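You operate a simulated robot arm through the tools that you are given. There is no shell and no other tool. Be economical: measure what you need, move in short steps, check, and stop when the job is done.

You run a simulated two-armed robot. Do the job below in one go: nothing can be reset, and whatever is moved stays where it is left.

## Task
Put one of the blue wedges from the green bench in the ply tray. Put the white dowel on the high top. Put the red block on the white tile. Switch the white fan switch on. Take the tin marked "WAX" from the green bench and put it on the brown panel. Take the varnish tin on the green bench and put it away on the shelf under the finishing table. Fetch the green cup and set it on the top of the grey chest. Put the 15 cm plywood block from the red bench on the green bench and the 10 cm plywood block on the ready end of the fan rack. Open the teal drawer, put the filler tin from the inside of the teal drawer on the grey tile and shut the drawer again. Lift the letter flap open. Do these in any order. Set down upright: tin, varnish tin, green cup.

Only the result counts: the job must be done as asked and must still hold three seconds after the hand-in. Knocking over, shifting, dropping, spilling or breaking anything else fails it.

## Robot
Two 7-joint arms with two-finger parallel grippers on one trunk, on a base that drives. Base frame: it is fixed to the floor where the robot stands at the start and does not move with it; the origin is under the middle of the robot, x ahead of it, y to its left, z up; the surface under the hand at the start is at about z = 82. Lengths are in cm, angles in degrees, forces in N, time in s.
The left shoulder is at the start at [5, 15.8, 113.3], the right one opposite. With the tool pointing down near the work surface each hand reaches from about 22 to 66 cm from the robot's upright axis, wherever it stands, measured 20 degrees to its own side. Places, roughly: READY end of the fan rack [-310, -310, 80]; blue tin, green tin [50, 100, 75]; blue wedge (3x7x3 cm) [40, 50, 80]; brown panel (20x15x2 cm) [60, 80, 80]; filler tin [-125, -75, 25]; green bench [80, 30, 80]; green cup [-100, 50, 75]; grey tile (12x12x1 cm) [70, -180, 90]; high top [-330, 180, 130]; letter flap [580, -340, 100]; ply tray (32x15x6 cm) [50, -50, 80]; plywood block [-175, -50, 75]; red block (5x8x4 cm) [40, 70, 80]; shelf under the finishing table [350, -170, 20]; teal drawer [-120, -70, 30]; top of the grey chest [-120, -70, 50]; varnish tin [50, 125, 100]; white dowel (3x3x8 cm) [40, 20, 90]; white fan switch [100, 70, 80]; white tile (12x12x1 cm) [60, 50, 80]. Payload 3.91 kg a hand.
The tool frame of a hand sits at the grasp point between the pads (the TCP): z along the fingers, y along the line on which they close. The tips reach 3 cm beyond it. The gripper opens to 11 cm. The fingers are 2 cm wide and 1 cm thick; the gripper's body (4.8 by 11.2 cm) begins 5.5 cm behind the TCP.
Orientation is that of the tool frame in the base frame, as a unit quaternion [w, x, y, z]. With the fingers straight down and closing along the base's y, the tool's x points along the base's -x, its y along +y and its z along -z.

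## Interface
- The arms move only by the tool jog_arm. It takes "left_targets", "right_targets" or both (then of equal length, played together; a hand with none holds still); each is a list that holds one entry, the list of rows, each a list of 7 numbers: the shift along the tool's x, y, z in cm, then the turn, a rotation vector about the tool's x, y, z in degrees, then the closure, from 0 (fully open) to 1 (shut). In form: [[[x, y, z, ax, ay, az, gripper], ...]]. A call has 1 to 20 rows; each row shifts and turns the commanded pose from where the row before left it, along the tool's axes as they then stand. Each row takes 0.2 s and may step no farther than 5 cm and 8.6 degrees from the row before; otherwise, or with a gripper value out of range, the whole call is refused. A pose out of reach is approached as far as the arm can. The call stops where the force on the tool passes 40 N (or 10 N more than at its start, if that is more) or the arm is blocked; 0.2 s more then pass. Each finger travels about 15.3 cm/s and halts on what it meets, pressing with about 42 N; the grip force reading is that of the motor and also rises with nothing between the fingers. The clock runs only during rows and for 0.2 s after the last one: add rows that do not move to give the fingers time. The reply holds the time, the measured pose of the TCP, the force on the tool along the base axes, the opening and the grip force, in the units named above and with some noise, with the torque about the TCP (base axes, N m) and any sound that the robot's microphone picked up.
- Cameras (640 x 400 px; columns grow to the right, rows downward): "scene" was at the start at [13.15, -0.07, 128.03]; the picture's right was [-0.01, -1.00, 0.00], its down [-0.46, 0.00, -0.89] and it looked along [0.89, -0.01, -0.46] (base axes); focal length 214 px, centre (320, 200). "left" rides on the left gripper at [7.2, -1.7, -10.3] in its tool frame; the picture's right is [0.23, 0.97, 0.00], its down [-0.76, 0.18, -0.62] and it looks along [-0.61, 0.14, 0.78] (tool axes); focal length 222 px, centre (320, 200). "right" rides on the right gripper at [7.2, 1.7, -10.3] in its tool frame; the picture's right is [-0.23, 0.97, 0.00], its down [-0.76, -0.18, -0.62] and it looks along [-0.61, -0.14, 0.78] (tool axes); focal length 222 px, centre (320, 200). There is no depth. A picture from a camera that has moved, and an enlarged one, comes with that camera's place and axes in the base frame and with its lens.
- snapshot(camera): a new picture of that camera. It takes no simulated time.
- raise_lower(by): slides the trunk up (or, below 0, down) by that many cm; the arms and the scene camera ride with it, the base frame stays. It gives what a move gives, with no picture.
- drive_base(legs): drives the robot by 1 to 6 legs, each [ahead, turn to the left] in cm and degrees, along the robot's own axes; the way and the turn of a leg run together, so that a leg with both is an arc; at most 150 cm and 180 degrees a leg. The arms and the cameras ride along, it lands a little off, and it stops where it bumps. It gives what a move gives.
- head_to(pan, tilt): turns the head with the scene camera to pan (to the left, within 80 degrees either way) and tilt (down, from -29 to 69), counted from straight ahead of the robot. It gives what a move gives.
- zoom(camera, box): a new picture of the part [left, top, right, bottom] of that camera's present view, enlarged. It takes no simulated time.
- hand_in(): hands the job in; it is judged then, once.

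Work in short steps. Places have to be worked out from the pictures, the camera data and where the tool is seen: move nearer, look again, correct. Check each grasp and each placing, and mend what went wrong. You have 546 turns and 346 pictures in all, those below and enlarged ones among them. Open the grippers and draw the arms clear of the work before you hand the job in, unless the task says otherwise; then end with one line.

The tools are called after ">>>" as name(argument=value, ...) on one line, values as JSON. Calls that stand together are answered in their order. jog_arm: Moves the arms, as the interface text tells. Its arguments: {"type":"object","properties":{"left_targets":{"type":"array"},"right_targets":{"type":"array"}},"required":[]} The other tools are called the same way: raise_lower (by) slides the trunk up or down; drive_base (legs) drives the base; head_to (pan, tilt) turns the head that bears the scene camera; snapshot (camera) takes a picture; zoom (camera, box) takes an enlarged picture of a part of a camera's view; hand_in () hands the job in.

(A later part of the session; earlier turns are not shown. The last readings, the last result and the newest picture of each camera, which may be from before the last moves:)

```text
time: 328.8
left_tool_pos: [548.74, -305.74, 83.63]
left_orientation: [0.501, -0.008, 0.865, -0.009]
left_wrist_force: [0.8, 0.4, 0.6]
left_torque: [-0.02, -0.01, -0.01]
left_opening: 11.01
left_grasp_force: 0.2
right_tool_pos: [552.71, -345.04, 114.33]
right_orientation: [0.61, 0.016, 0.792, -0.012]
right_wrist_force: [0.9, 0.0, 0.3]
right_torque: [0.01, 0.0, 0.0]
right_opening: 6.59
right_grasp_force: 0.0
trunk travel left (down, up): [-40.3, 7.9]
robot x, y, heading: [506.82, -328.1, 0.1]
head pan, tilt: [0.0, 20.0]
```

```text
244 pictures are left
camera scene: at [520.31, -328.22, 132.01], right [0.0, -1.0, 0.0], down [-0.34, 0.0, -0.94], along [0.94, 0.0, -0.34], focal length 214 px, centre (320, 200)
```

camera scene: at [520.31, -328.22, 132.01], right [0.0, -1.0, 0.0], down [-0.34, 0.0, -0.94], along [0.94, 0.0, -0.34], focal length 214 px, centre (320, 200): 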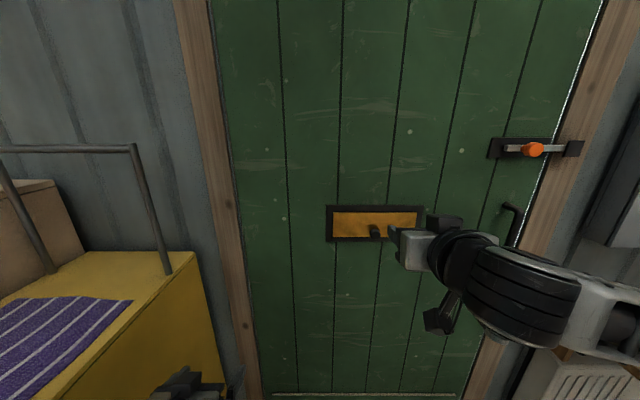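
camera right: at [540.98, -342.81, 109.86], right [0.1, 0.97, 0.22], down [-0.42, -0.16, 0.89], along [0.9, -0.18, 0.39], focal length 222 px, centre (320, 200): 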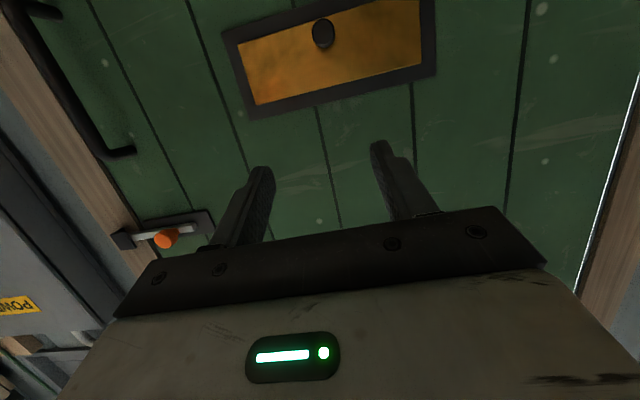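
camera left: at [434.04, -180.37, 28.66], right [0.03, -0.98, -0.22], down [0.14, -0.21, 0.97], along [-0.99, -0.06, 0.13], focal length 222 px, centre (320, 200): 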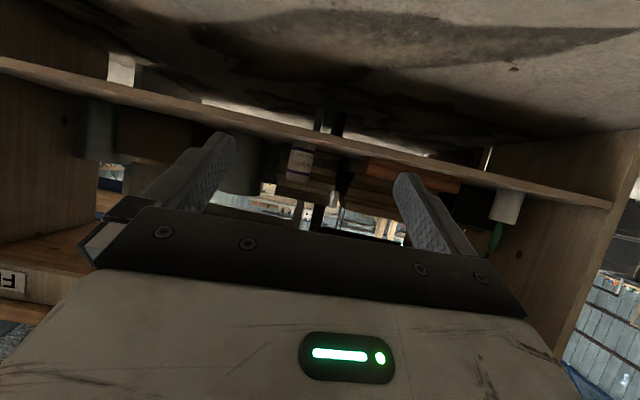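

Knob triangulated at about [576, -344, 102.3], hinge at z ≈ 108. I move to a pre-grasp pose 8 cm in front.

>>> jog_arm(right_targets=[[[1.9, 0.25, 3.95, 0, 0, 0, 0.4], [1.9, 0.25, 3.95, 0, 0, 0, 0.4], [1.9, 0.25, 3.95, 0, 0, 0, 0.4], [1.9, 0.25, 3.95, 0, 0, 0, 0.4]]])

>>> snapshot(camera="right")

>>> zoom(camera="scene", box=[310, 170, 470, 290])

```text
time: 329.8
left_tool_pos: [548.77, -305.81, 83.57]
left_orientation: [0.501, -0.008, 0.865, -0.01]
left_wrist_force: [1.0, 0.2, 0.1]
left_torque: [-0.01, 0.0, 0.01]
left_opening: 11.02
left_grasp_force: 0.0
right_tool_pos: [566.26, -343.09, 103.86]
right_orientation: [0.608, 0.017, 0.794, -0.014]
right_wrist_force: [-0.2, -0.2, 0.5]
right_torque: [0.01, 0.01, -0.02]
right_opening: 6.59
right_grasp_force: 0.0
right hand out of reach, approached as far as the arm can: row 4
trunk travel left (down, up): [-40.3, 7.9]
robot x, y, heading: [507.2, -328.37, -0.1]
head pan, tilt: [0.0, 20.0]
```

```text
243 pictures are left
camera right: at [554.47, -340.85, 99.56], right [0.1, 0.97, 0.22], down [-0.41, -0.16, 0.9], along [0.91, -0.18, 0.38], focal length 222 px, centre (320, 200)
```

right: 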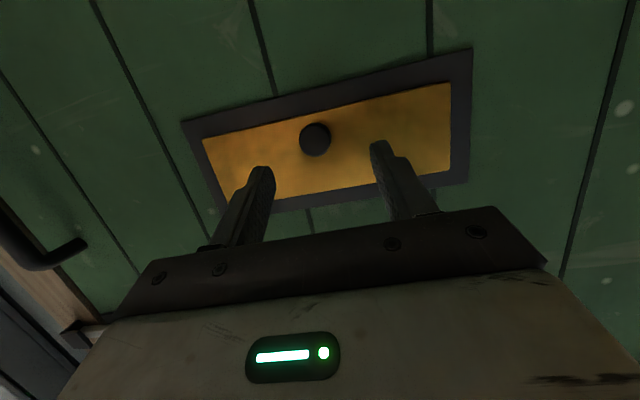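

```text
3.33 times, centred on (390, 230) of scene
camera zoom: at [520.3, -328.11, 132.02], right [0.0, -1.0, 0.0], down [-0.34, 0.0, -0.94], along [0.94, 0.0, -0.34], focal length 715 px, centre (87, 100)
```

zoom: 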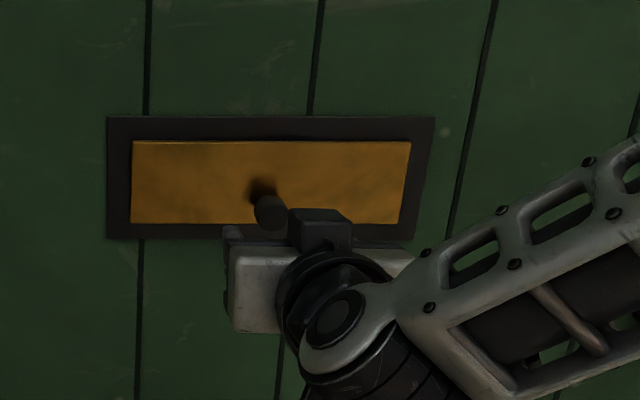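

Knob seen at y ≈ -344.2, z ≈ 102.3. Adjust the hand slightly and drive 6 cm closer.

>>> jog_arm(right_targets=[[[1.1, -1.1, 0, 0, 0, 0, 0.4]]])

>>> drive_base(legs=[[6, 0]])

>>> snapshot(camera="right")

```text
time: 330.2
left_tool_pos: [548.8, -305.77, 83.62]
left_orientation: [0.501, -0.008, 0.865, -0.009]
left_wrist_force: [-0.1, 1.0, -0.5]
left_torque: [0.03, 0.0, 0.0]
left_opening: 11.0
left_grasp_force: 0.1
right_tool_pos: [566.02, -343.06, 103.73]
right_orientation: [0.608, 0.017, 0.794, -0.014]
right_wrist_force: [0.3, -0.5, 0.4]
right_torque: [-0.01, 0.01, -0.02]
right_opening: 6.6
right_grasp_force: 0.1
right hand out of reach, approached as far as the arm can: row 1
trunk travel left (down, up): [-40.3, 7.9]
robot x, y, heading: [506.89, -328.2, 0.2]
head pan, tilt: [0.0, 20.0]
```

```text
time: 331.1
left_tool_pos: [554.72, -305.91, 83.6]
left_orientation: [0.501, -0.009, 0.865, -0.009]
left_wrist_force: [0.4, 0.1, 0.9]
left_torque: [0.01, 0.0, 0.01]
left_opening: 11.03
left_grasp_force: 0.0
right_tool_pos: [572.0, -343.17, 103.67]
right_orientation: [0.607, 0.017, 0.794, -0.013]
right_wrist_force: [0.2, 0.3, -0.8]
right_torque: [0.0, 0.05, 0.01]
right_opening: 6.6
right_grasp_force: 0.0
trunk travel left (down, up): [-40.3, 7.9]
robot x, y, heading: [513.07, -328.3, -0.2]
head pan, tilt: [0.0, 20.0]
```

```text
241 pictures are left
camera right: at [560.29, -340.93, 99.48], right [0.1, 0.97, 0.22], down [-0.41, -0.16, 0.9], along [0.91, -0.18, 0.38], focal length 222 px, centre (320, 200)
```

right: 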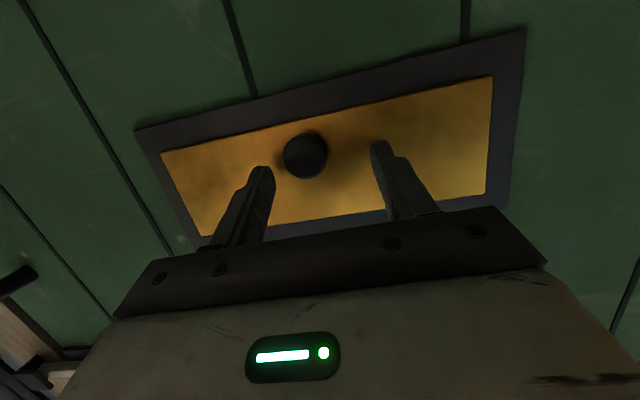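

Knob face ≈ [573.6, -343.8, 102]. Lower the trunk 1 cm and advance 1.7 cm with the base, then close on the knob.

>>> raise_lower(by=-0.9)

>>> drive_base(legs=[[1.7, 0]])

>>> jog_arm(right_targets=[[[0, -0.5, 0, 0, 0, 0, 0.6], [0, 0, 0, 0, 0, 0, 1], [0, 0, 0, 0, 0, 0, 1], [0, 0, 0, 0, 0, 0, 1]]])

>>> snapshot(camera="right")

```text
time: 331.7
left_tool_pos: [554.64, -305.77, 82.68]
left_orientation: [0.501, -0.009, 0.865, -0.009]
left_wrist_force: [-0.2, -0.2, 0.1]
left_torque: [0.01, -0.01, 0.0]
left_opening: 11.02
left_grasp_force: 0.1
right_tool_pos: [571.96, -343.08, 102.87]
right_orientation: [0.607, 0.018, 0.794, -0.014]
right_wrist_force: [-0.1, -0.7, -1.5]
right_torque: [0.0, 0.01, -0.03]
right_opening: 6.56
right_grasp_force: 0.0
trunk travel left (down, up): [-39.4, 8.8]
robot x, y, heading: [512.89, -328.32, -0.1]
head pan, tilt: [0.0, 20.0]
```

```text
time: 332.5
left_tool_pos: [556.05, -305.83, 82.94]
left_orientation: [0.504, -0.008, 0.864, -0.009]
left_wrist_force: [0.3, 0.0, -0.2]
left_torque: [0.02, -0.02, 0.02]
left_opening: 10.99
left_grasp_force: 0.1
right_tool_pos: [573.04, -343.06, 103.01]
right_orientation: [0.608, 0.016, 0.794, -0.013]
right_wrist_force: [-35.4, -2.4, 3.5]
right_torque: [0.32, -0.18, 1.23]
right_opening: 6.43
right_grasp_force: 0.0
trunk travel left (down, up): [-39.4, 8.8]
robot x, y, heading: [514.25, -328.14, -0.3]
head pan, tilt: [0.0, 20.0]
```

```text
time: 333.5
left_tool_pos: [555.99, -306.0, 82.87]
left_orientation: [0.502, -0.008, 0.865, -0.008]
left_wrist_force: [0.9, -0.5, 0.3]
left_torque: [-0.01, 0.02, -0.01]
left_opening: 11.0
left_grasp_force: 0.0
right_tool_pos: [572.97, -343.87, 102.83]
right_orientation: [0.603, 0.02, 0.797, -0.016]
right_wrist_force: [-33.2, -23.5, -3.0]
right_torque: [-0.25, -0.33, 0.2]
right_opening: 2.79
right_grasp_force: 44.7
trunk travel left (down, up): [-39.4, 8.8]
robot x, y, heading: [514.53, -328.67, -0.1]
head pan, tilt: [0.0, 20.0]
```

```text
240 pictures are left
camera right: at [561.34, -341.62, 98.59], right [0.11, 0.97, 0.22], down [-0.4, -0.16, 0.9], along [0.91, -0.19, 0.37], focal length 222 px, centre (320, 200)
```

right: 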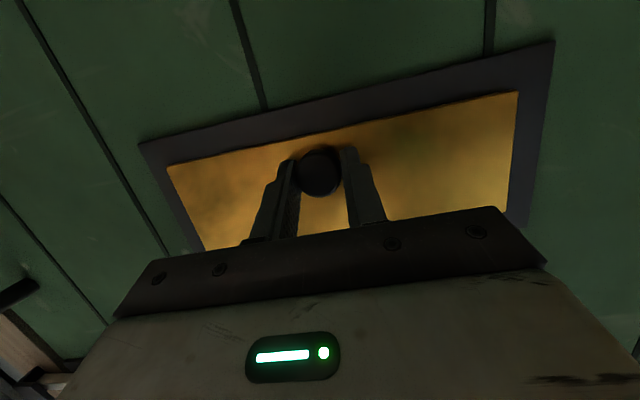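

The knob is gripped (2.8 cm). Relieve the pressing force, then follow the hinge arc in 7.5° steps.

>>> jog_arm(right_targets=[[[0, 0, -0.7, 0, 0, 0, 1], [-0.25, 0, -0.74, 0, 7.5, 0, 1], [-0.25, 0, -0.74, 0, 7.5, 0, 1], [-0.25, 0, -0.74, 0, 7.5, 0, 1], [-0.25, 0, -0.74, 0, 7.5, 0, 1]]])

>>> snapshot(camera="right")

>>> zoom(camera="scene", box=[310, 170, 470, 290])

```text
time: 334.7
left_tool_pos: [556.34, -305.99, 82.77]
left_orientation: [0.501, -0.007, 0.865, -0.009]
left_wrist_force: [0.3, 0.4, -0.1]
left_torque: [0.0, 0.02, 0.02]
left_opening: 11.0
left_grasp_force: 0.1
right_tool_pos: [570.75, -343.86, 105.29]
right_orientation: [0.38, 0.021, 0.924, -0.011]
right_wrist_force: [1.0, -22.1, 2.4]
right_torque: [-0.07, -0.18, 0.37]
right_opening: 2.76
right_grasp_force: 45.8
trunk travel left (down, up): [-39.4, 8.8]
robot x, y, heading: [514.68, -328.43, -0.1]
head pan, tilt: [0.0, 20.0]
```

```text
239 pictures are left
camera right: at [558.45, -341.6, 107.5], right [0.21, 0.97, 0.16], down [0.09, -0.18, 0.98], along [0.97, -0.19, -0.13], focal length 222 px, centre (320, 200)
```

right: 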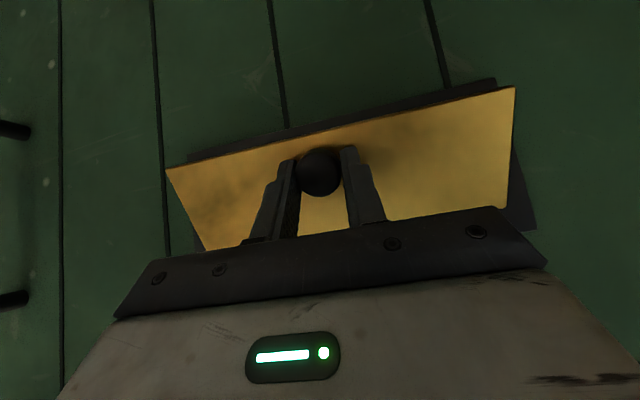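

```text
3.33 times, centred on (390, 230) of scene
camera zoom: at [527.76, -328.51, 131.13], right [0.0, -1.0, 0.0], down [-0.34, 0.0, -0.94], along [0.94, 0.0, -0.34], focal length 715 px, centre (87, 100)
```

zoom: 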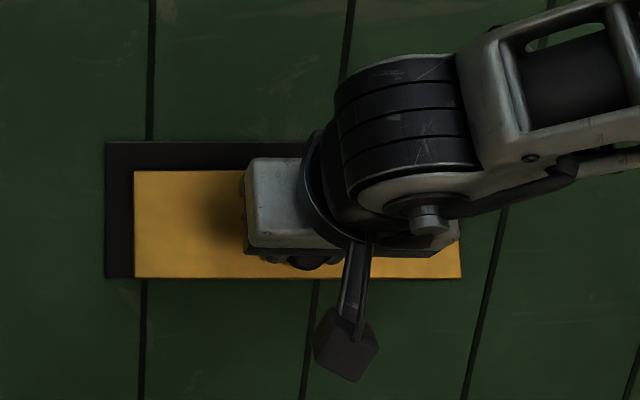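

The flap follows nicely (~30°). Relieve the y force and continue to ~60°.

>>> jog_arm(right_targets=[[[0, -0.4, 0, 0, 0, 0, 1], [-0.25, 0, -0.74, 0, 7.5, 0, 1], [-0.25, 0, -0.74, 0, 7.5, 0, 1], [-0.25, 0, -0.74, 0, 7.5, 0, 1], [-0.25, 0, -0.74, 0, 7.5, 0, 1]]])

>>> snapshot(camera="right")

>>> snapshot(camera="scene")

```text
time: 335.9
left_tool_pos: [556.25, -305.87, 82.72]
left_orientation: [0.502, -0.009, 0.865, -0.008]
left_wrist_force: [-1.1, 0.1, 0.4]
left_torque: [-0.02, 0.02, 0.02]
left_opening: 10.99
left_grasp_force: 0.0
right_tool_pos: [570.04, -343.94, 108.57]
right_orientation: [0.132, 0.02, 0.991, -0.002]
right_wrist_force: [8.5, -10.2, 19.2]
right_torque: [0.22, -1.28, 0.16]
right_opening: 2.75
right_grasp_force: 45.0
trunk travel left (down, up): [-39.4, 8.8]
robot x, y, heading: [513.92, -328.44, 0.0]
head pan, tilt: [0.0, 20.0]
```

```text
237 pictures are left
camera right: at [560.41, -341.85, 116.54], right [0.26, 0.96, 0.06], down [0.56, -0.2, 0.8], along [0.78, -0.17, -0.6], focal length 222 px, centre (320, 200)
```

right: 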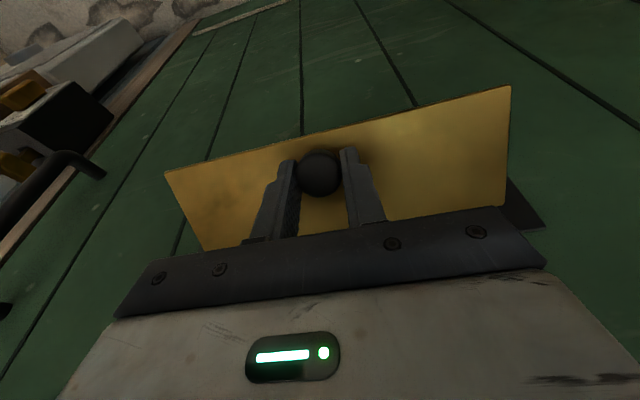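

```text
236 pictures are left
camera scene: at [527.7, -328.31, 131.14], right [0.0, -1.0, 0.0], down [-0.34, 0.0, -0.94], along [0.94, 0.0, -0.34], focal length 214 px, centre (320, 200)
```

scene: 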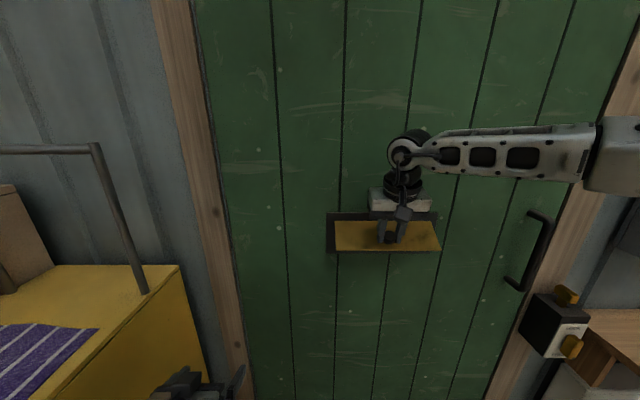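

About 60° open. Two more steps toward 75°.

>>> jog_arm(right_targets=[[[-0.25, 0, -0.74, 0, 7.5, 0, 1], [-0.25, 0, -0.74, 0, 7.5, 0, 1]]])

>>> snapshot(camera="right")

```text
time: 336.5
left_tool_pos: [556.23, -305.72, 82.7]
left_orientation: [0.5, -0.009, 0.866, -0.008]
left_wrist_force: [0.5, 0.2, 0.5]
left_torque: [0.0, 0.01, -0.01]
left_opening: 11.0
left_grasp_force: 0.0
right_tool_pos: [570.13, -343.94, 109.61]
right_orientation: [-0.002, 0.021, 1.0, 0.001]
right_wrist_force: [14.9, -5.6, 16.1]
right_torque: [0.05, -1.27, -0.01]
right_opening: 2.76
right_grasp_force: 45.1
trunk travel left (down, up): [-39.4, 8.8]
robot x, y, heading: [514.49, -328.0, -0.0]
head pan, tilt: [0.0, 20.0]
```

```text
235 pictures are left
camera right: at [563.07, -341.94, 120.09], right [0.27, 0.96, 0.0], down [0.76, -0.21, 0.62], along [0.6, -0.17, -0.78], focal length 222 px, centre (320, 200)
```

right: 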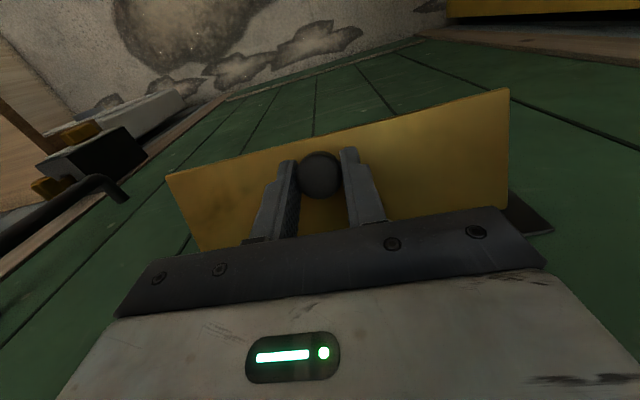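

About 75° open. I push it past horizontal by translating along the arc with the tool kept vertical.

>>> jog_arm(right_targets=[[[-0.1, 0, -0.75, 0, 3, 0, 1], [-0.3, 0, -0.8, 0, 2, 0, 1], [-0.4, 0, -0.7, 0, 0, 0, 1], [-0.4, 0, -0.7, 0, 0, 0, 1]]])

>>> snapshot(camera="right")

>>> zoom(camera="scene", box=[310, 150, 470, 270])

```text
time: 337.5
left_tool_pos: [556.23, -305.87, 82.66]
left_orientation: [0.502, -0.009, 0.865, -0.008]
left_wrist_force: [-0.8, -0.1, -1.4]
left_torque: [-0.01, 0.01, 0.01]
left_opening: 10.96
left_grasp_force: 0.1
right_tool_pos: [571.32, -343.93, 112.39]
right_orientation: [-0.051, 0.021, 0.999, 0.0]
right_wrist_force: [-15.3, -2.5, -13.4]
right_torque: [-0.05, 1.31, -0.02]
right_opening: 2.75
right_grasp_force: 44.9
trunk travel left (down, up): [-39.4, 8.8]
robot x, y, heading: [514.69, -328.22, -0.1]
head pan, tilt: [0.0, 20.0]
```

```text
234 pictures are left
camera right: at [565.27, -342.0, 123.44], right [0.27, 0.96, -0.03], down [0.81, -0.21, 0.54], along [0.52, -0.17, -0.84], focal length 222 px, centre (320, 200)
```

right: 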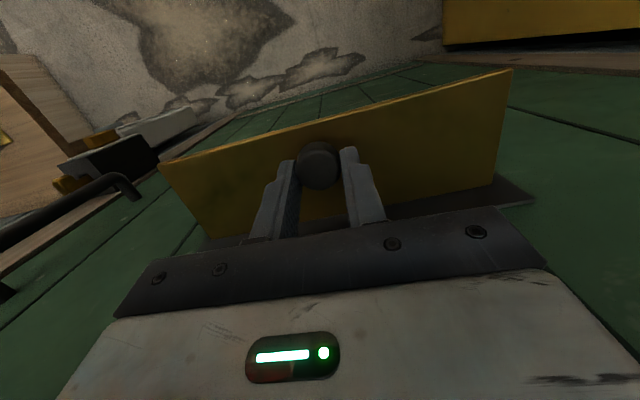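

```text
3.33 times, centred on (390, 210) of scene
camera zoom: at [527.7, -328.32, 131.11], right [0.0, -1.0, 0.0], down [-0.34, 0.0, -0.94], along [0.94, 0.0, -0.34], focal length 715 px, centre (87, 167)
```

zoom: 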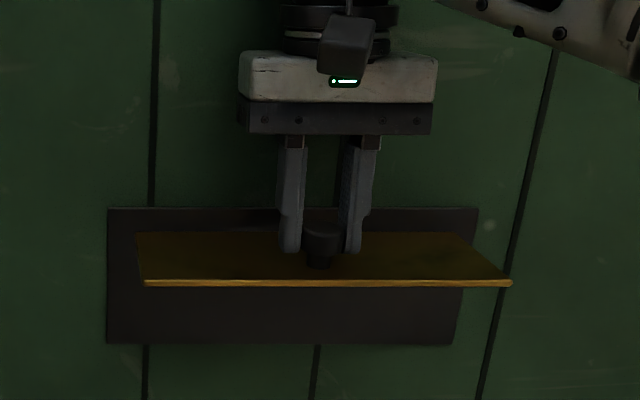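

The flap is about horizontal. Release gently and see whether it stays.

>>> jog_arm(right_targets=[[[0, 0, 0, 0, 0, 0, 0.8], [0, 0, 0, 0, 0, 0, 0.5], [0, 0, 0, 0, 0, 0, 0.5]]])

>>> zoom(camera="scene", box=[310, 150, 470, 270])

```text
time: 338.3
left_tool_pos: [556.35, -305.87, 82.6]
left_orientation: [0.501, -0.009, 0.865, -0.009]
left_wrist_force: [-0.2, 0.2, 0.1]
left_torque: [0.0, 0.0, 0.0]
left_opening: 10.97
left_grasp_force: 0.1
right_tool_pos: [571.41, -343.88, 112.42]
right_orientation: [-0.047, 0.021, 0.999, 0.0]
right_wrist_force: [0.3, 0.2, -1.3]
right_torque: [0.01, 0.01, 0.0]
right_opening: 5.5
right_grasp_force: 0.1
trunk travel left (down, up): [-39.4, 8.8]
robot x, y, heading: [514.6, -328.21, -0.2]
head pan, tilt: [0.0, 20.0]
```

```text
3.33 times, centred on (390, 210) of scene
camera zoom: at [527.79, -328.23, 131.12], right [0.0, -1.0, 0.0], down [-0.34, 0.0, -0.94], along [0.94, 0.0, -0.34], focal length 715 px, centre (87, 167)
```

zoom: 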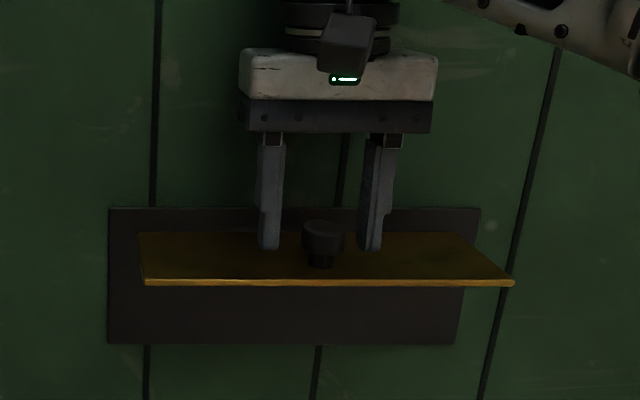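

It stays open. Lift the hand off and back away.

>>> jog_arm(right_targets=[[[0.8, 0, -4.4, 0, 0, 0, 0.4], [0.8, 0, -4.4, 0, 0, 0, 0.4]]])

>>> drive_base(legs=[[-40, 0]])

>>> zoom(camera="scene", box=[260, 120, 460, 260])

```text
time: 338.9
left_tool_pos: [556.22, -305.77, 82.65]
left_orientation: [0.501, -0.008, 0.865, -0.009]
left_wrist_force: [-1.1, 0.3, -0.6]
left_torque: [0.03, 0.0, 0.0]
left_opening: 10.98
left_grasp_force: 0.0
right_tool_pos: [570.3, -343.84, 120.47]
right_orientation: [-0.054, 0.02, 0.998, 0.001]
right_wrist_force: [0.1, 0.5, 0.7]
right_torque: [0.0, 0.0, 0.03]
right_opening: 6.6
right_grasp_force: 0.0
right hand out of reach, approached as far as the arm can: row 2
trunk travel left (down, up): [-39.4, 8.8]
robot x, y, heading: [514.52, -327.88, -0.2]
head pan, tilt: [0.0, 20.0]
```

```text
time: 341.4
left_tool_pos: [516.42, -305.58, 82.69]
left_orientation: [0.501, -0.011, 0.865, -0.008]
left_wrist_force: [-0.3, 0.4, 0.5]
left_torque: [0.04, -0.02, 0.02]
left_opening: 11.02
left_grasp_force: 0.0
right_tool_pos: [530.8, -343.74, 120.34]
right_orientation: [-0.054, 0.018, 0.998, -0.001]
right_wrist_force: [-0.2, 0.8, 0.7]
right_torque: [-0.03, -0.01, 0.02]
right_opening: 6.61
right_grasp_force: 0.0
trunk travel left (down, up): [-39.4, 8.8]
robot x, y, heading: [474.53, -328.96, 0.2]
head pan, tilt: [0.0, 20.0]
```

```text
2.86 times, centred on (360, 190) of scene
camera zoom: at [488.05, -328.24, 131.12], right [0.01, -1.0, 0.0], down [-0.34, 0.0, -0.94], along [0.94, 0.01, -0.34], focal length 613 px, centre (206, 229)
```

zoom: 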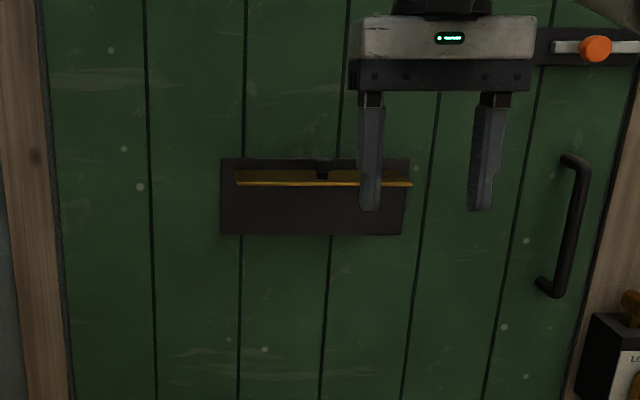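

The flap is open and stays. I restore the left hand to tool-down, then drive back west.

>>> jog_arm(left_targets=[[[0, 0, 0, 0, 7.5, 0, 0.3], [0, 0, 0, 0, 7.5, 0, 0.3], [0, 0, 0, 0, 7.5, 0, 0.3], [0, 0, 0, 0, 7.5, 0, 0.3], [0, 0, 0, 0, 7.5, 0, 0.3], [0, 0, 0, 0, 7.5, 0, 0.3], [0, 0, 0, 0, 7.5, 0, 0.3], [0, 0, 0, 0, 7.5, 0, 0.3]]], right_targets=[[[3, 0, 0, 0, -6.2, 0, 0.3], [3, 0, 0, 0, 0, 0, 0.3], [3, 0, 0, 0, 0, 0, 0.3], [3, 0, 0, 0, 0, 0, 0.3], [3, 0, 0, 0, 0, 0, 0.3], [0, 0, 0, 0, 0, 0, 0.3], [0, 0, 0, 0, 0, 0, 0.3], [0, 0, 0, 0, 0, 0, 0.3]]])

>>> jog_arm(left_targets=[[[1, 0, -4.5, 0, 0, 0, 0.3], [1, 0, -4.5, 0, 0, 0, 0.3], [1, 0, -4.5, 0, 0, 0, 0.3], [1, 0, -4.5, 0, 0, 0, 0.3], [1, 0, -4.5, 0, 0, 0, 0.3], [1, 0, -4.5, 0, 0, 0, 0.3]]])

>>> drive_base(legs=[[0, 180], [140, 0], [135, 0]])

>>> head_to(pan=0, tilt=20)

>>> snapshot(camera="scene")

```text
time: 343.2
left_tool_pos: [516.46, -305.66, 82.7]
left_orientation: [0.0, -0.007, 1.0, -0.011]
left_wrist_force: [-0.5, 0.2, 0.4]
left_torque: [0.03, -0.03, 0.0]
left_opening: 7.69
left_grasp_force: 0.1
right_tool_pos: [515.71, -343.3, 120.49]
right_orientation: [-0.001, 0.018, 1.0, -0.002]
right_wrist_force: [0.0, -1.1, 0.9]
right_torque: [0.03, -0.01, -0.02]
right_opening: 7.72
right_grasp_force: 0.1
trunk travel left (down, up): [-39.4, 8.8]
robot x, y, heading: [475.06, -328.3, 0.6]
head pan, tilt: [0.0, 20.0]
```

```text
time: 344.6
left_tool_pos: [510.22, -304.94, 109.8]
left_orientation: [0.0, -0.007, 1.0, -0.011]
left_wrist_force: [-0.4, 0.2, -1.1]
left_torque: [-0.02, -0.02, -0.01]
left_opening: 7.71
left_grasp_force: 0.0
right_tool_pos: [515.8, -343.27, 120.53]
right_orientation: [0.0, 0.017, 1.0, -0.001]
right_wrist_force: [0.6, -0.6, -0.7]
right_torque: [0.01, 0.01, 0.03]
right_opening: 7.7
right_grasp_force: 0.1
trunk travel left (down, up): [-39.4, 8.8]
robot x, y, heading: [474.44, -328.22, 0.4]
head pan, tilt: [0.0, 20.0]
```

```text
time: 365.4
left_tool_pos: [161.32, -354.43, 109.87]
left_orientation: [-0.013, 1.0, 0.0, 0.0]
left_wrist_force: [0.1, 0.2, 0.5]
left_torque: [-0.01, 0.0, 0.01]
left_opening: 7.71
left_grasp_force: 0.1
right_tool_pos: [156.09, -316.03, 120.58]
right_orientation: [-0.001, 1.0, -0.024, 0.0]
right_wrist_force: [0.3, 0.3, 0.1]
right_torque: [-0.02, 0.02, 0.03]
right_opening: 7.69
right_grasp_force: 0.1
trunk travel left (down, up): [-39.4, 8.8]
robot x, y, heading: [197.25, -331.49, 180.0]
head pan, tilt: [0.0, 20.0]
```

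```text
time: 366.0
left_tool_pos: [161.21, -354.41, 109.82]
left_orientation: [-0.012, 1.0, 0.001, -0.001]
left_wrist_force: [0.0, 0.2, 0.5]
left_torque: [-0.01, 0.02, 0.0]
left_opening: 7.67
left_grasp_force: 0.0
right_tool_pos: [156.19, -316.05, 120.57]
right_orientation: [-0.001, 1.0, -0.024, 0.001]
right_wrist_force: [0.1, -0.7, 1.0]
right_torque: [0.02, -0.01, 0.01]
right_opening: 7.69
right_grasp_force: 0.0
trunk travel left (down, up): [-39.4, 8.8]
robot x, y, heading: [196.75, -331.68, 179.9]
head pan, tilt: [0.0, 20.0]
```

```text
230 pictures are left
camera scene: at [183.65, -331.31, 131.11], right [0.01, 1.0, 0.0], down [0.34, 0.0, -0.94], along [-0.94, 0.0, -0.34], focal length 214 px, centre (320, 200)
```

scene: 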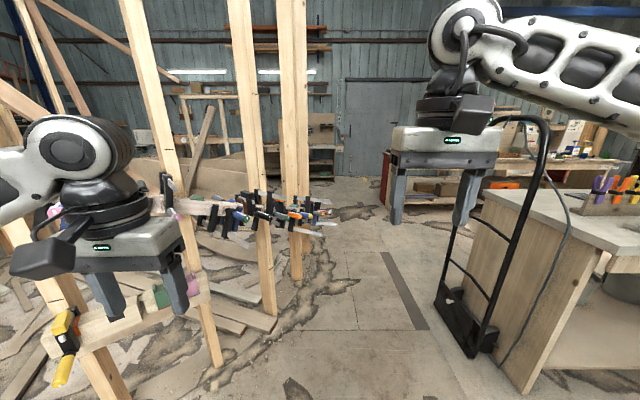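

The short lane west is narrow (studs with clamps vs. hand truck), so I take the safe known route around the green bench's left end.

>>> drive_base(legs=[[0, -90], [135, 0], [135, 0], [135, 0]])

```text
time: 389.3
left_tool_pos: [176.26, 109.69, 109.81]
left_orientation: [0.01, -0.707, 0.707, -0.008]
left_wrist_force: [-0.1, -0.3, -0.2]
left_torque: [-0.01, -0.01, -0.02]
left_opening: 7.68
left_grasp_force: 0.1
right_tool_pos: [214.66, 114.68, 120.54]
right_orientation: [0.001, -0.689, 0.725, -0.002]
right_wrist_force: [0.1, 0.4, 0.0]
right_torque: [0.01, 0.01, 0.0]
right_opening: 7.71
right_grasp_force: 0.0
trunk travel left (down, up): [-39.4, 8.8]
robot x, y, heading: [199.49, 73.77, 89.3]
head pan, tilt: [0.0, 20.0]
```

>>> drive_base(legs=[[138, 0], [0, 90], [115, 0]])

```text
time: 405.7
left_tool_pos: [48.98, 196.78, 109.86]
left_orientation: [-0.012, 1.0, -0.007, -0.001]
left_wrist_force: [-0.8, -0.5, -0.8]
left_torque: [0.01, -0.02, 0.05]
left_opening: 7.7
left_grasp_force: 0.0
right_tool_pos: [44.49, 235.14, 120.49]
right_orientation: [-0.001, 1.0, -0.031, 0.001]
right_wrist_force: [-0.2, -0.4, -0.7]
right_torque: [-0.01, 0.03, 0.02]
right_opening: 7.7
right_grasp_force: 0.0
trunk travel left (down, up): [-39.4, 8.8]
robot x, y, heading: [85.21, 219.33, 178.9]
head pan, tilt: [0.0, 20.0]
```

Next pick up the dowel: drive to in front of it.

>>> drive_base(legs=[[92, 0], [0, 90], [100, 0], [89, 0], [0, 90]])

>>> head_to(pan=0, tilt=45)

>>> snapshot(camera="scene")

```text
time: 427.3
left_tool_pos: [22.35, 56.11, 109.8]
left_orientation: [0.002, -0.027, 1.0, -0.012]
left_wrist_force: [-0.4, -0.1, 0.5]
left_torque: [0.02, 0.0, -0.01]
left_opening: 7.69
left_grasp_force: 0.1
right_tool_pos: [29.34, 18.03, 120.55]
right_orientation: [-0.001, -0.004, 1.0, -0.001]
right_wrist_force: [0.3, -0.8, 0.2]
right_torque: [-0.05, 0.02, -0.01]
right_opening: 7.68
right_grasp_force: 0.1
trunk travel left (down, up): [-39.4, 8.8]
robot x, y, heading: [-12.2, 31.07, 2.9]
head pan, tilt: [0.0, 20.0]
```

```text
time: 428.2
left_tool_pos: [22.21, 56.11, 109.9]
left_orientation: [0.002, -0.028, 1.0, -0.012]
left_wrist_force: [0.2, -0.5, -0.1]
left_torque: [-0.03, 0.04, -0.01]
left_opening: 7.71
left_grasp_force: 0.1
right_tool_pos: [29.3, 18.05, 120.56]
right_orientation: [-0.001, -0.003, 1.0, -0.002]
right_wrist_force: [-0.5, 0.5, -0.6]
right_torque: [0.0, 0.01, 0.01]
right_opening: 7.69
right_grasp_force: 0.0
trunk travel left (down, up): [-39.4, 8.8]
robot x, y, heading: [-12.2, 31.5, 2.8]
head pan, tilt: [0.0, 45.0]
```

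```text
229 pictures are left
camera scene: at [-0.1, 31.81, 127.25], right [0.05, -1.0, 0.0], down [-0.71, -0.03, -0.71], along [0.71, 0.03, -0.71], focal length 214 px, centre (320, 200)
```

scene: 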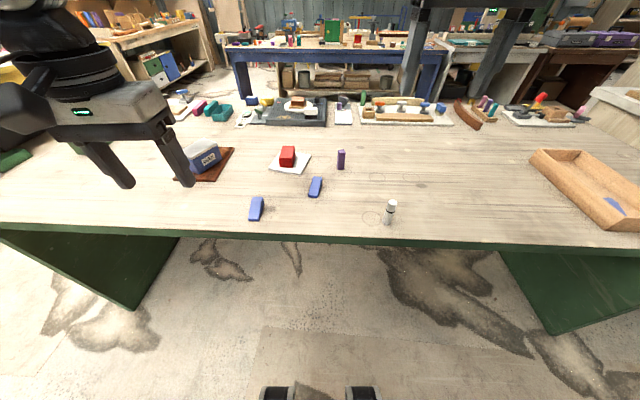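

Dowel base at about [37.7, 15]. I'll grip it with the right hand pitched 60°, suitable for the high shelf: lower and pitch the hand first.

>>> jog_arm(right_targets=[[[-1, -0.75, 3.5, 0, 0, 0, 0.4], [-1, -0.75, 3.5, 0, 0, 0, 0.4], [-1, -0.75, 3.5, 0, 0, 0, 0.4], [-1, -0.75, 3.5, 0, 0, 0, 0.4], [0, 0, 0, 0, -7.5, 0, 0.4], [0, 0, 0, 0, -7.5, 0, 0.4], [0, 0, 0, 0, -7.5, 0, 0.4], [0, 0, 0, 0, -7.5, 0, 0.4], [0, 0, 0, 0, -7.5, 0, 0.4], [0, 0, 0, 0, -7.5, 0, 0.4], [0, 0, 0, 0, -7.5, 0, 0.4], [0, 0, 0, 0, -7.5, 0, 0.4]]])

>>> snapshot(camera="right")

```text
time: 430.8
left_tool_pos: [22.26, 55.94, 109.72]
left_orientation: [0.001, -0.026, 1.0, -0.011]
left_wrist_force: [-0.2, -0.1, 0.0]
left_torque: [-0.01, -0.02, 0.02]
left_opening: 7.68
left_grasp_force: 0.1
right_tool_pos: [33.42, 14.94, 106.53]
right_orientation: [0.5, -0.004, 0.866, 0.001]
right_wrist_force: [-0.3, -1.0, -0.1]
right_torque: [-0.03, 0.02, 0.01]
right_opening: 6.61
right_grasp_force: 0.1
trunk travel left (down, up): [-39.4, 8.8]
robot x, y, heading: [-12.01, 31.09, 2.7]
head pan, tilt: [0.0, 45.0]
```

```text
228 pictures are left
camera right: at [20.8, 16.52, 105.38], right [0.11, 0.98, 0.19], down [-0.16, -0.18, 0.97], along [0.98, -0.14, 0.14], focal length 222 px, centre (320, 200)
```

right: 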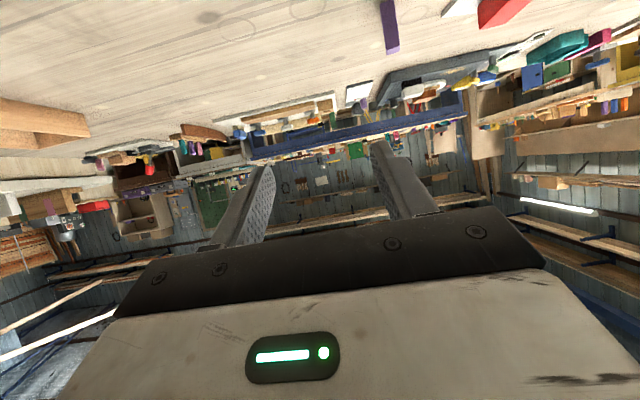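

>>> jog_arm(right_targets=[[[3.5, 0, 0.74, 0, 0, 0, 0.4], [3.5, 0, 0.74, 0, 0, 0, 0.4], [3.5, 0, 0.74, 0, 0, 0, 0.4], [3.0, 0, 0.74, 0, 0, 0, 0.4]]])

>>> snapshot(camera="right")

>>> zoom(camera="scene", box=[310, 150, 470, 250])

```text
time: 431.8
left_tool_pos: [22.33, 56.48, 109.68]
left_orientation: [0.001, -0.027, 1.0, -0.014]
left_wrist_force: [-0.2, 1.5, -0.4]
left_torque: [-0.12, 0.0, -0.02]
left_opening: 7.7
left_grasp_force: 0.0
right_tool_pos: [30.4, 16.43, 97.66]
right_orientation: [0.503, -0.005, 0.864, 0.01]
right_wrist_force: [0.5, -7.6, -5.1]
right_torque: [0.24, -0.31, 0.47]
right_opening: 6.6
right_grasp_force: 0.2
right hand out of reach, approached as far as the arm can: row 2, 3
trunk travel left (down, up): [-39.4, 8.8]
robot x, y, heading: [-12.4, 31.3, 2.9]
head pan, tilt: [0.0, 45.0]
```

```text
227 pictures are left
camera right: at [17.87, 17.92, 96.51], right [0.1, 0.97, 0.21], down [-0.16, -0.19, 0.97], along [0.98, -0.13, 0.14], focal length 222 px, centre (320, 200)
```

right: 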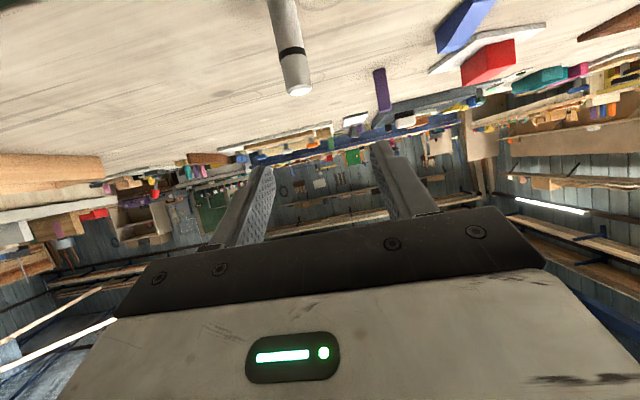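

```text
4.00 times, centred on (390, 200) of scene
camera zoom: at [-0.12, 32.22, 127.25], right [0.05, -1.0, 0.0], down [-0.71, -0.04, -0.71], along [0.71, 0.03, -0.71], focal length 858 px, centre (40, 200)
```

zoom: 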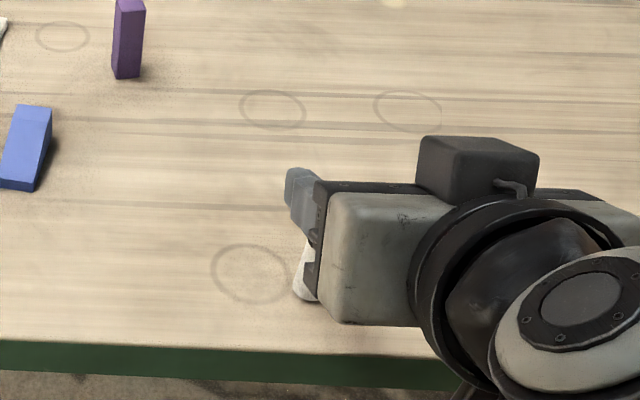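

A slight contact force suggests the elbow is cramped against the body. Back off 10 cm for more arm room and extend the hand again.

>>> jog_arm(right_targets=[[[-1.5, 0, 2, 0, 0, 0, 0.4], [-1.5, 0, 2, 0, 0, 0, 0.4]]])

>>> drive_base(legs=[[-12, -2.8]])

>>> jog_arm(right_targets=[[[2, 0, 3, 0, 0, 0, 0.4], [2, 0, 3, 0, 0, 0, 0.4], [2, 0, 3, 0, 0, 0, 0.4]]])

>>> snapshot(camera="right")

```text
time: 432.4
left_tool_pos: [22.27, 55.96, 109.9]
left_orientation: [0.001, -0.027, 1.0, -0.012]
left_wrist_force: [0.3, -0.7, 0.5]
left_torque: [0.03, 0.03, -0.01]
left_opening: 7.67
left_grasp_force: 0.0
right_tool_pos: [35.29, 15.54, 97.59]
right_orientation: [0.499, -0.004, 0.866, 0.001]
right_wrist_force: [-0.4, 0.2, 0.6]
right_torque: [0.02, 0.0, 0.03]
right_opening: 6.61
right_grasp_force: 0.0
trunk travel left (down, up): [-39.4, 8.8]
robot x, y, heading: [-12.21, 31.17, 2.5]
head pan, tilt: [0.0, 45.0]
```

```text
time: 433.7
left_tool_pos: [11.34, 54.11, 109.72]
left_orientation: [0.001, -0.003, 1.0, -0.013]
left_wrist_force: [0.4, -0.1, 0.3]
left_torque: [0.01, -0.01, 0.04]
left_opening: 7.69
left_grasp_force: 0.0
right_tool_pos: [22.68, 12.95, 97.57]
right_orientation: [0.5, 0.018, 0.866, -0.012]
right_wrist_force: [0.3, -0.7, 0.0]
right_torque: [-0.01, 0.0, 0.0]
right_opening: 6.59
right_grasp_force: 0.0
trunk travel left (down, up): [-39.4, 8.8]
robot x, y, heading: [-24.16, 30.54, -0.2]
head pan, tilt: [0.0, 45.0]
```

```text
time: 434.5
left_tool_pos: [11.34, 54.05, 109.94]
left_orientation: [0.001, -0.004, 1.0, -0.012]
left_wrist_force: [-0.4, -0.4, 0.1]
left_torque: [-0.01, -0.02, -0.02]
left_opening: 7.7
left_grasp_force: 0.1
right_tool_pos: [25.84, 15.81, 90.79]
right_orientation: [0.497, 0.02, 0.867, -0.015]
right_wrist_force: [-0.2, 0.5, -0.9]
right_torque: [-0.02, -0.01, -0.02]
right_opening: 6.59
right_grasp_force: 0.1
right hand out of reach, approached as far as the arm can: row 1, 2, 3
trunk travel left (down, up): [-39.4, 8.8]
robot x, y, heading: [-24.57, 30.54, 0.0]
head pan, tilt: [0.0, 45.0]
```

```text
225 pictures are left
camera right: at [13.29, 18.12, 89.73], right [0.16, 0.97, 0.19], down [-0.16, -0.16, 0.97], along [0.97, -0.19, 0.13], focal length 222 px, centre (320, 200)
```

right: 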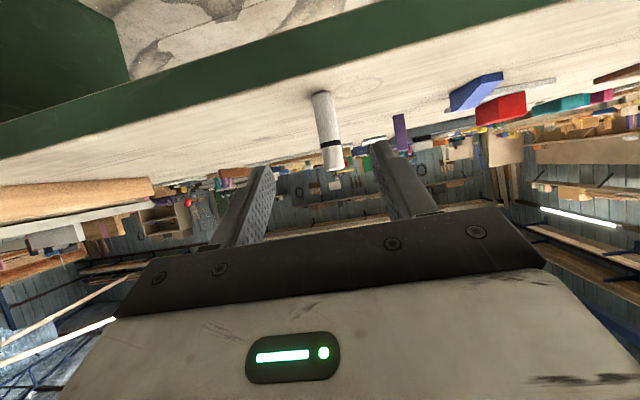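

Dowel is nicely in line. Lower the trunk 3.7 and drive forward 12 so the fingers straddle it.

>>> raise_lower(by=-3.7)

>>> drive_base(legs=[[11.7, 0]])

>>> snapshot(camera="right")

```text
time: 435.3
left_tool_pos: [11.32, 54.01, 106.03]
left_orientation: [0.002, -0.004, 1.0, -0.012]
left_wrist_force: [0.2, 0.4, -0.1]
left_torque: [0.02, -0.03, 0.02]
left_opening: 7.7
left_grasp_force: 0.1
right_tool_pos: [25.69, 15.78, 87.1]
right_orientation: [0.497, 0.02, 0.867, -0.016]
right_wrist_force: [0.6, 0.4, -0.7]
right_torque: [-0.01, 0.01, 0.04]
right_opening: 6.62
right_grasp_force: 0.2
trunk travel left (down, up): [-35.7, 12.5]
robot x, y, heading: [-24.29, 30.57, 0.2]
head pan, tilt: [0.0, 45.0]
```

```text
time: 436.5
left_tool_pos: [22.83, 54.23, 106.11]
left_orientation: [0.0, -0.004, 1.0, -0.012]
left_wrist_force: [1.2, -0.6, -0.2]
left_torque: [-0.03, -0.02, 0.0]
left_opening: 7.68
left_grasp_force: 0.0
right_tool_pos: [37.18, 16.0, 86.99]
right_orientation: [0.496, 0.019, 0.868, -0.015]
right_wrist_force: [0.1, -0.5, 0.0]
right_torque: [-0.01, 0.02, 0.0]
right_opening: 6.59
right_grasp_force: 0.0
trunk travel left (down, up): [-35.7, 12.5]
robot x, y, heading: [-12.49, 30.49, -0.0]
head pan, tilt: [0.0, 45.0]
```

```text
224 pictures are left
camera right: at [24.78, 18.23, 86.02], right [0.16, 0.97, 0.19], down [-0.16, -0.16, 0.97], along [0.97, -0.19, 0.13], focal length 222 px, centre (320, 200)
```

right: 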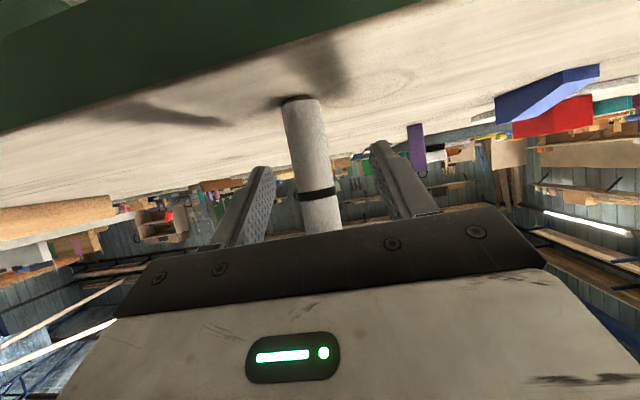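

Advance 1 cm, align y, and close.

>>> jog_arm(right_targets=[[[-0.4, -0.4, 0.8, 0, 0, 0, 0.5], [0, 0, 0, 0, 0, 0, 1], [0, 0, 0, 0, 0, 0, 1], [0, 0, 0, 0, 0, 0, 1]]])

>>> snapshot(camera="right")

```text
time: 437.5
left_tool_pos: [22.79, 54.24, 106.04]
left_orientation: [0.002, -0.005, 1.0, -0.013]
left_wrist_force: [0.2, 0.5, -1.2]
left_torque: [0.0, 0.03, -0.03]
left_opening: 7.72
left_grasp_force: 0.1
right_tool_pos: [38.01, 15.62, 87.03]
right_orientation: [0.495, 0.019, 0.869, -0.015]
right_wrist_force: [0.6, 0.6, -0.1]
right_torque: [0.05, -0.01, 0.0]
right_opening: 1.95
right_grasp_force: 42.3
trunk travel left (down, up): [-35.7, 12.5]
robot x, y, heading: [-12.7, 31.17, 0.2]
head pan, tilt: [0.0, 45.0]
```

```text
223 pictures are left
camera right: at [25.63, 17.87, 85.98], right [0.16, 0.97, 0.19], down [-0.16, -0.16, 0.97], along [0.97, -0.19, 0.13], focal length 222 px, centre (320, 200)
```

right: 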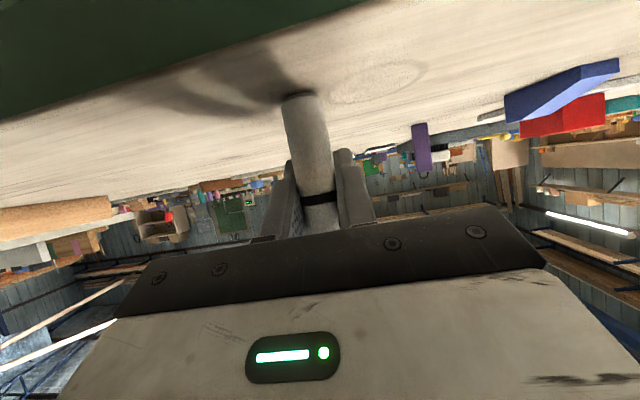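

The dowel is held firmly. Raise it, back away and head toward the tall unit with the high top at [-330, 180].

>>> raise_lower(by=12.4)

>>> drive_base(legs=[[-25, 0], [0, 90], [122, 0], [0, 90], [130, 0]])

>>> head_to(pan=0, tilt=10)

>>> snapshot(camera="scene")

```text
time: 439.0
left_tool_pos: [22.89, 54.16, 118.47]
left_orientation: [0.001, -0.005, 1.0, -0.011]
left_wrist_force: [-0.4, 0.5, 0.1]
left_torque: [0.0, 0.01, 0.02]
left_opening: 7.7
left_grasp_force: 0.1
right_tool_pos: [38.15, 15.58, 99.32]
right_orientation: [0.495, 0.02, 0.868, -0.017]
right_wrist_force: [0.4, 0.5, 0.1]
right_torque: [0.0, 0.01, 0.0]
right_opening: 1.95
right_grasp_force: 41.8
trunk travel left (down, up): [-48.1, 0.1]
robot x, y, heading: [-12.7, 30.82, -0.1]
head pan, tilt: [0.0, 45.0]
```

```text
time: 460.6
left_tool_pos: [-209.64, 130.95, 118.6]
left_orientation: [-0.012, 1.0, 0.001, -0.002]
left_wrist_force: [1.0, -0.4, -0.9]
left_torque: [-0.01, -0.02, 0.05]
left_opening: 7.72
left_grasp_force: 0.0
right_tool_pos: [-224.57, 169.73, 99.5]
right_orientation: [-0.017, 0.868, -0.021, -0.495]
right_wrist_force: [0.0, 0.0, 0.0]
right_torque: [0.0, 0.0, 0.0]
right_opening: 1.98
right_grasp_force: 42.3
trunk travel left (down, up): [-48.1, 0.1]
robot x, y, heading: [-173.43, 154.07, 179.7]
head pan, tilt: [0.0, 45.0]
```

```text
time: 461.6
left_tool_pos: [-209.56, 130.96, 118.52]
left_orientation: [-0.011, 1.0, 0.001, -0.001]
left_wrist_force: [-0.4, -0.6, -0.3]
left_torque: [-0.03, 0.03, -0.04]
left_opening: 7.71
left_grasp_force: 0.0
right_tool_pos: [-224.58, 169.74, 99.39]
right_orientation: [-0.017, 0.868, -0.022, -0.495]
right_wrist_force: [0.0, 0.1, 0.6]
right_torque: [0.01, 0.03, -0.01]
right_opening: 1.96
right_grasp_force: 41.9
trunk travel left (down, up): [-48.1, 0.1]
robot x, y, heading: [-173.55, 153.92, 179.7]
head pan, tilt: [0.0, 10.0]
```

```text
222 pictures are left
camera scene: at [-187.14, 154.02, 141.43], right [0.01, 1.0, 0.0], down [0.17, 0.0, -0.98], along [-0.98, 0.01, -0.17], focal length 214 px, centre (320, 200)
```

scene: 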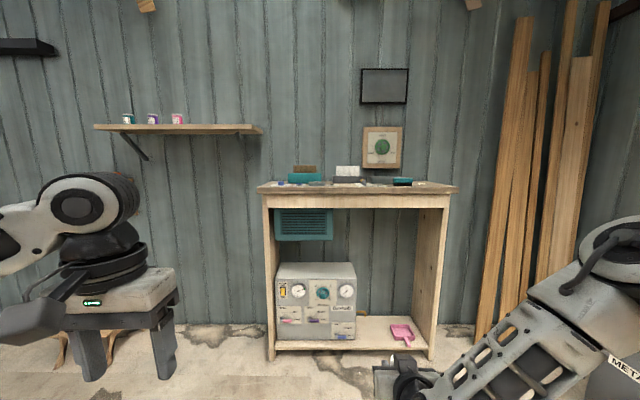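

The high top is the table by the wall, front edge at x ≈ -315, y 117…235. I zoom on what's on it.

>>> zoom(camera="scene", box=[245, 150, 465, 220])

```text
2.91 times, centred on (355, 185) of scene
camera zoom: at [-187.14, 154.02, 141.43], right [0.01, 1.0, 0.0], down [0.17, 0.0, -0.98], along [-0.98, 0.01, -0.17], focal length 624 px, centre (218, 244)
```

zoom: 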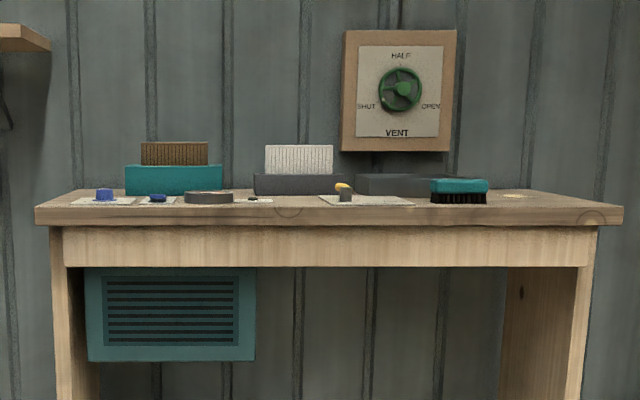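

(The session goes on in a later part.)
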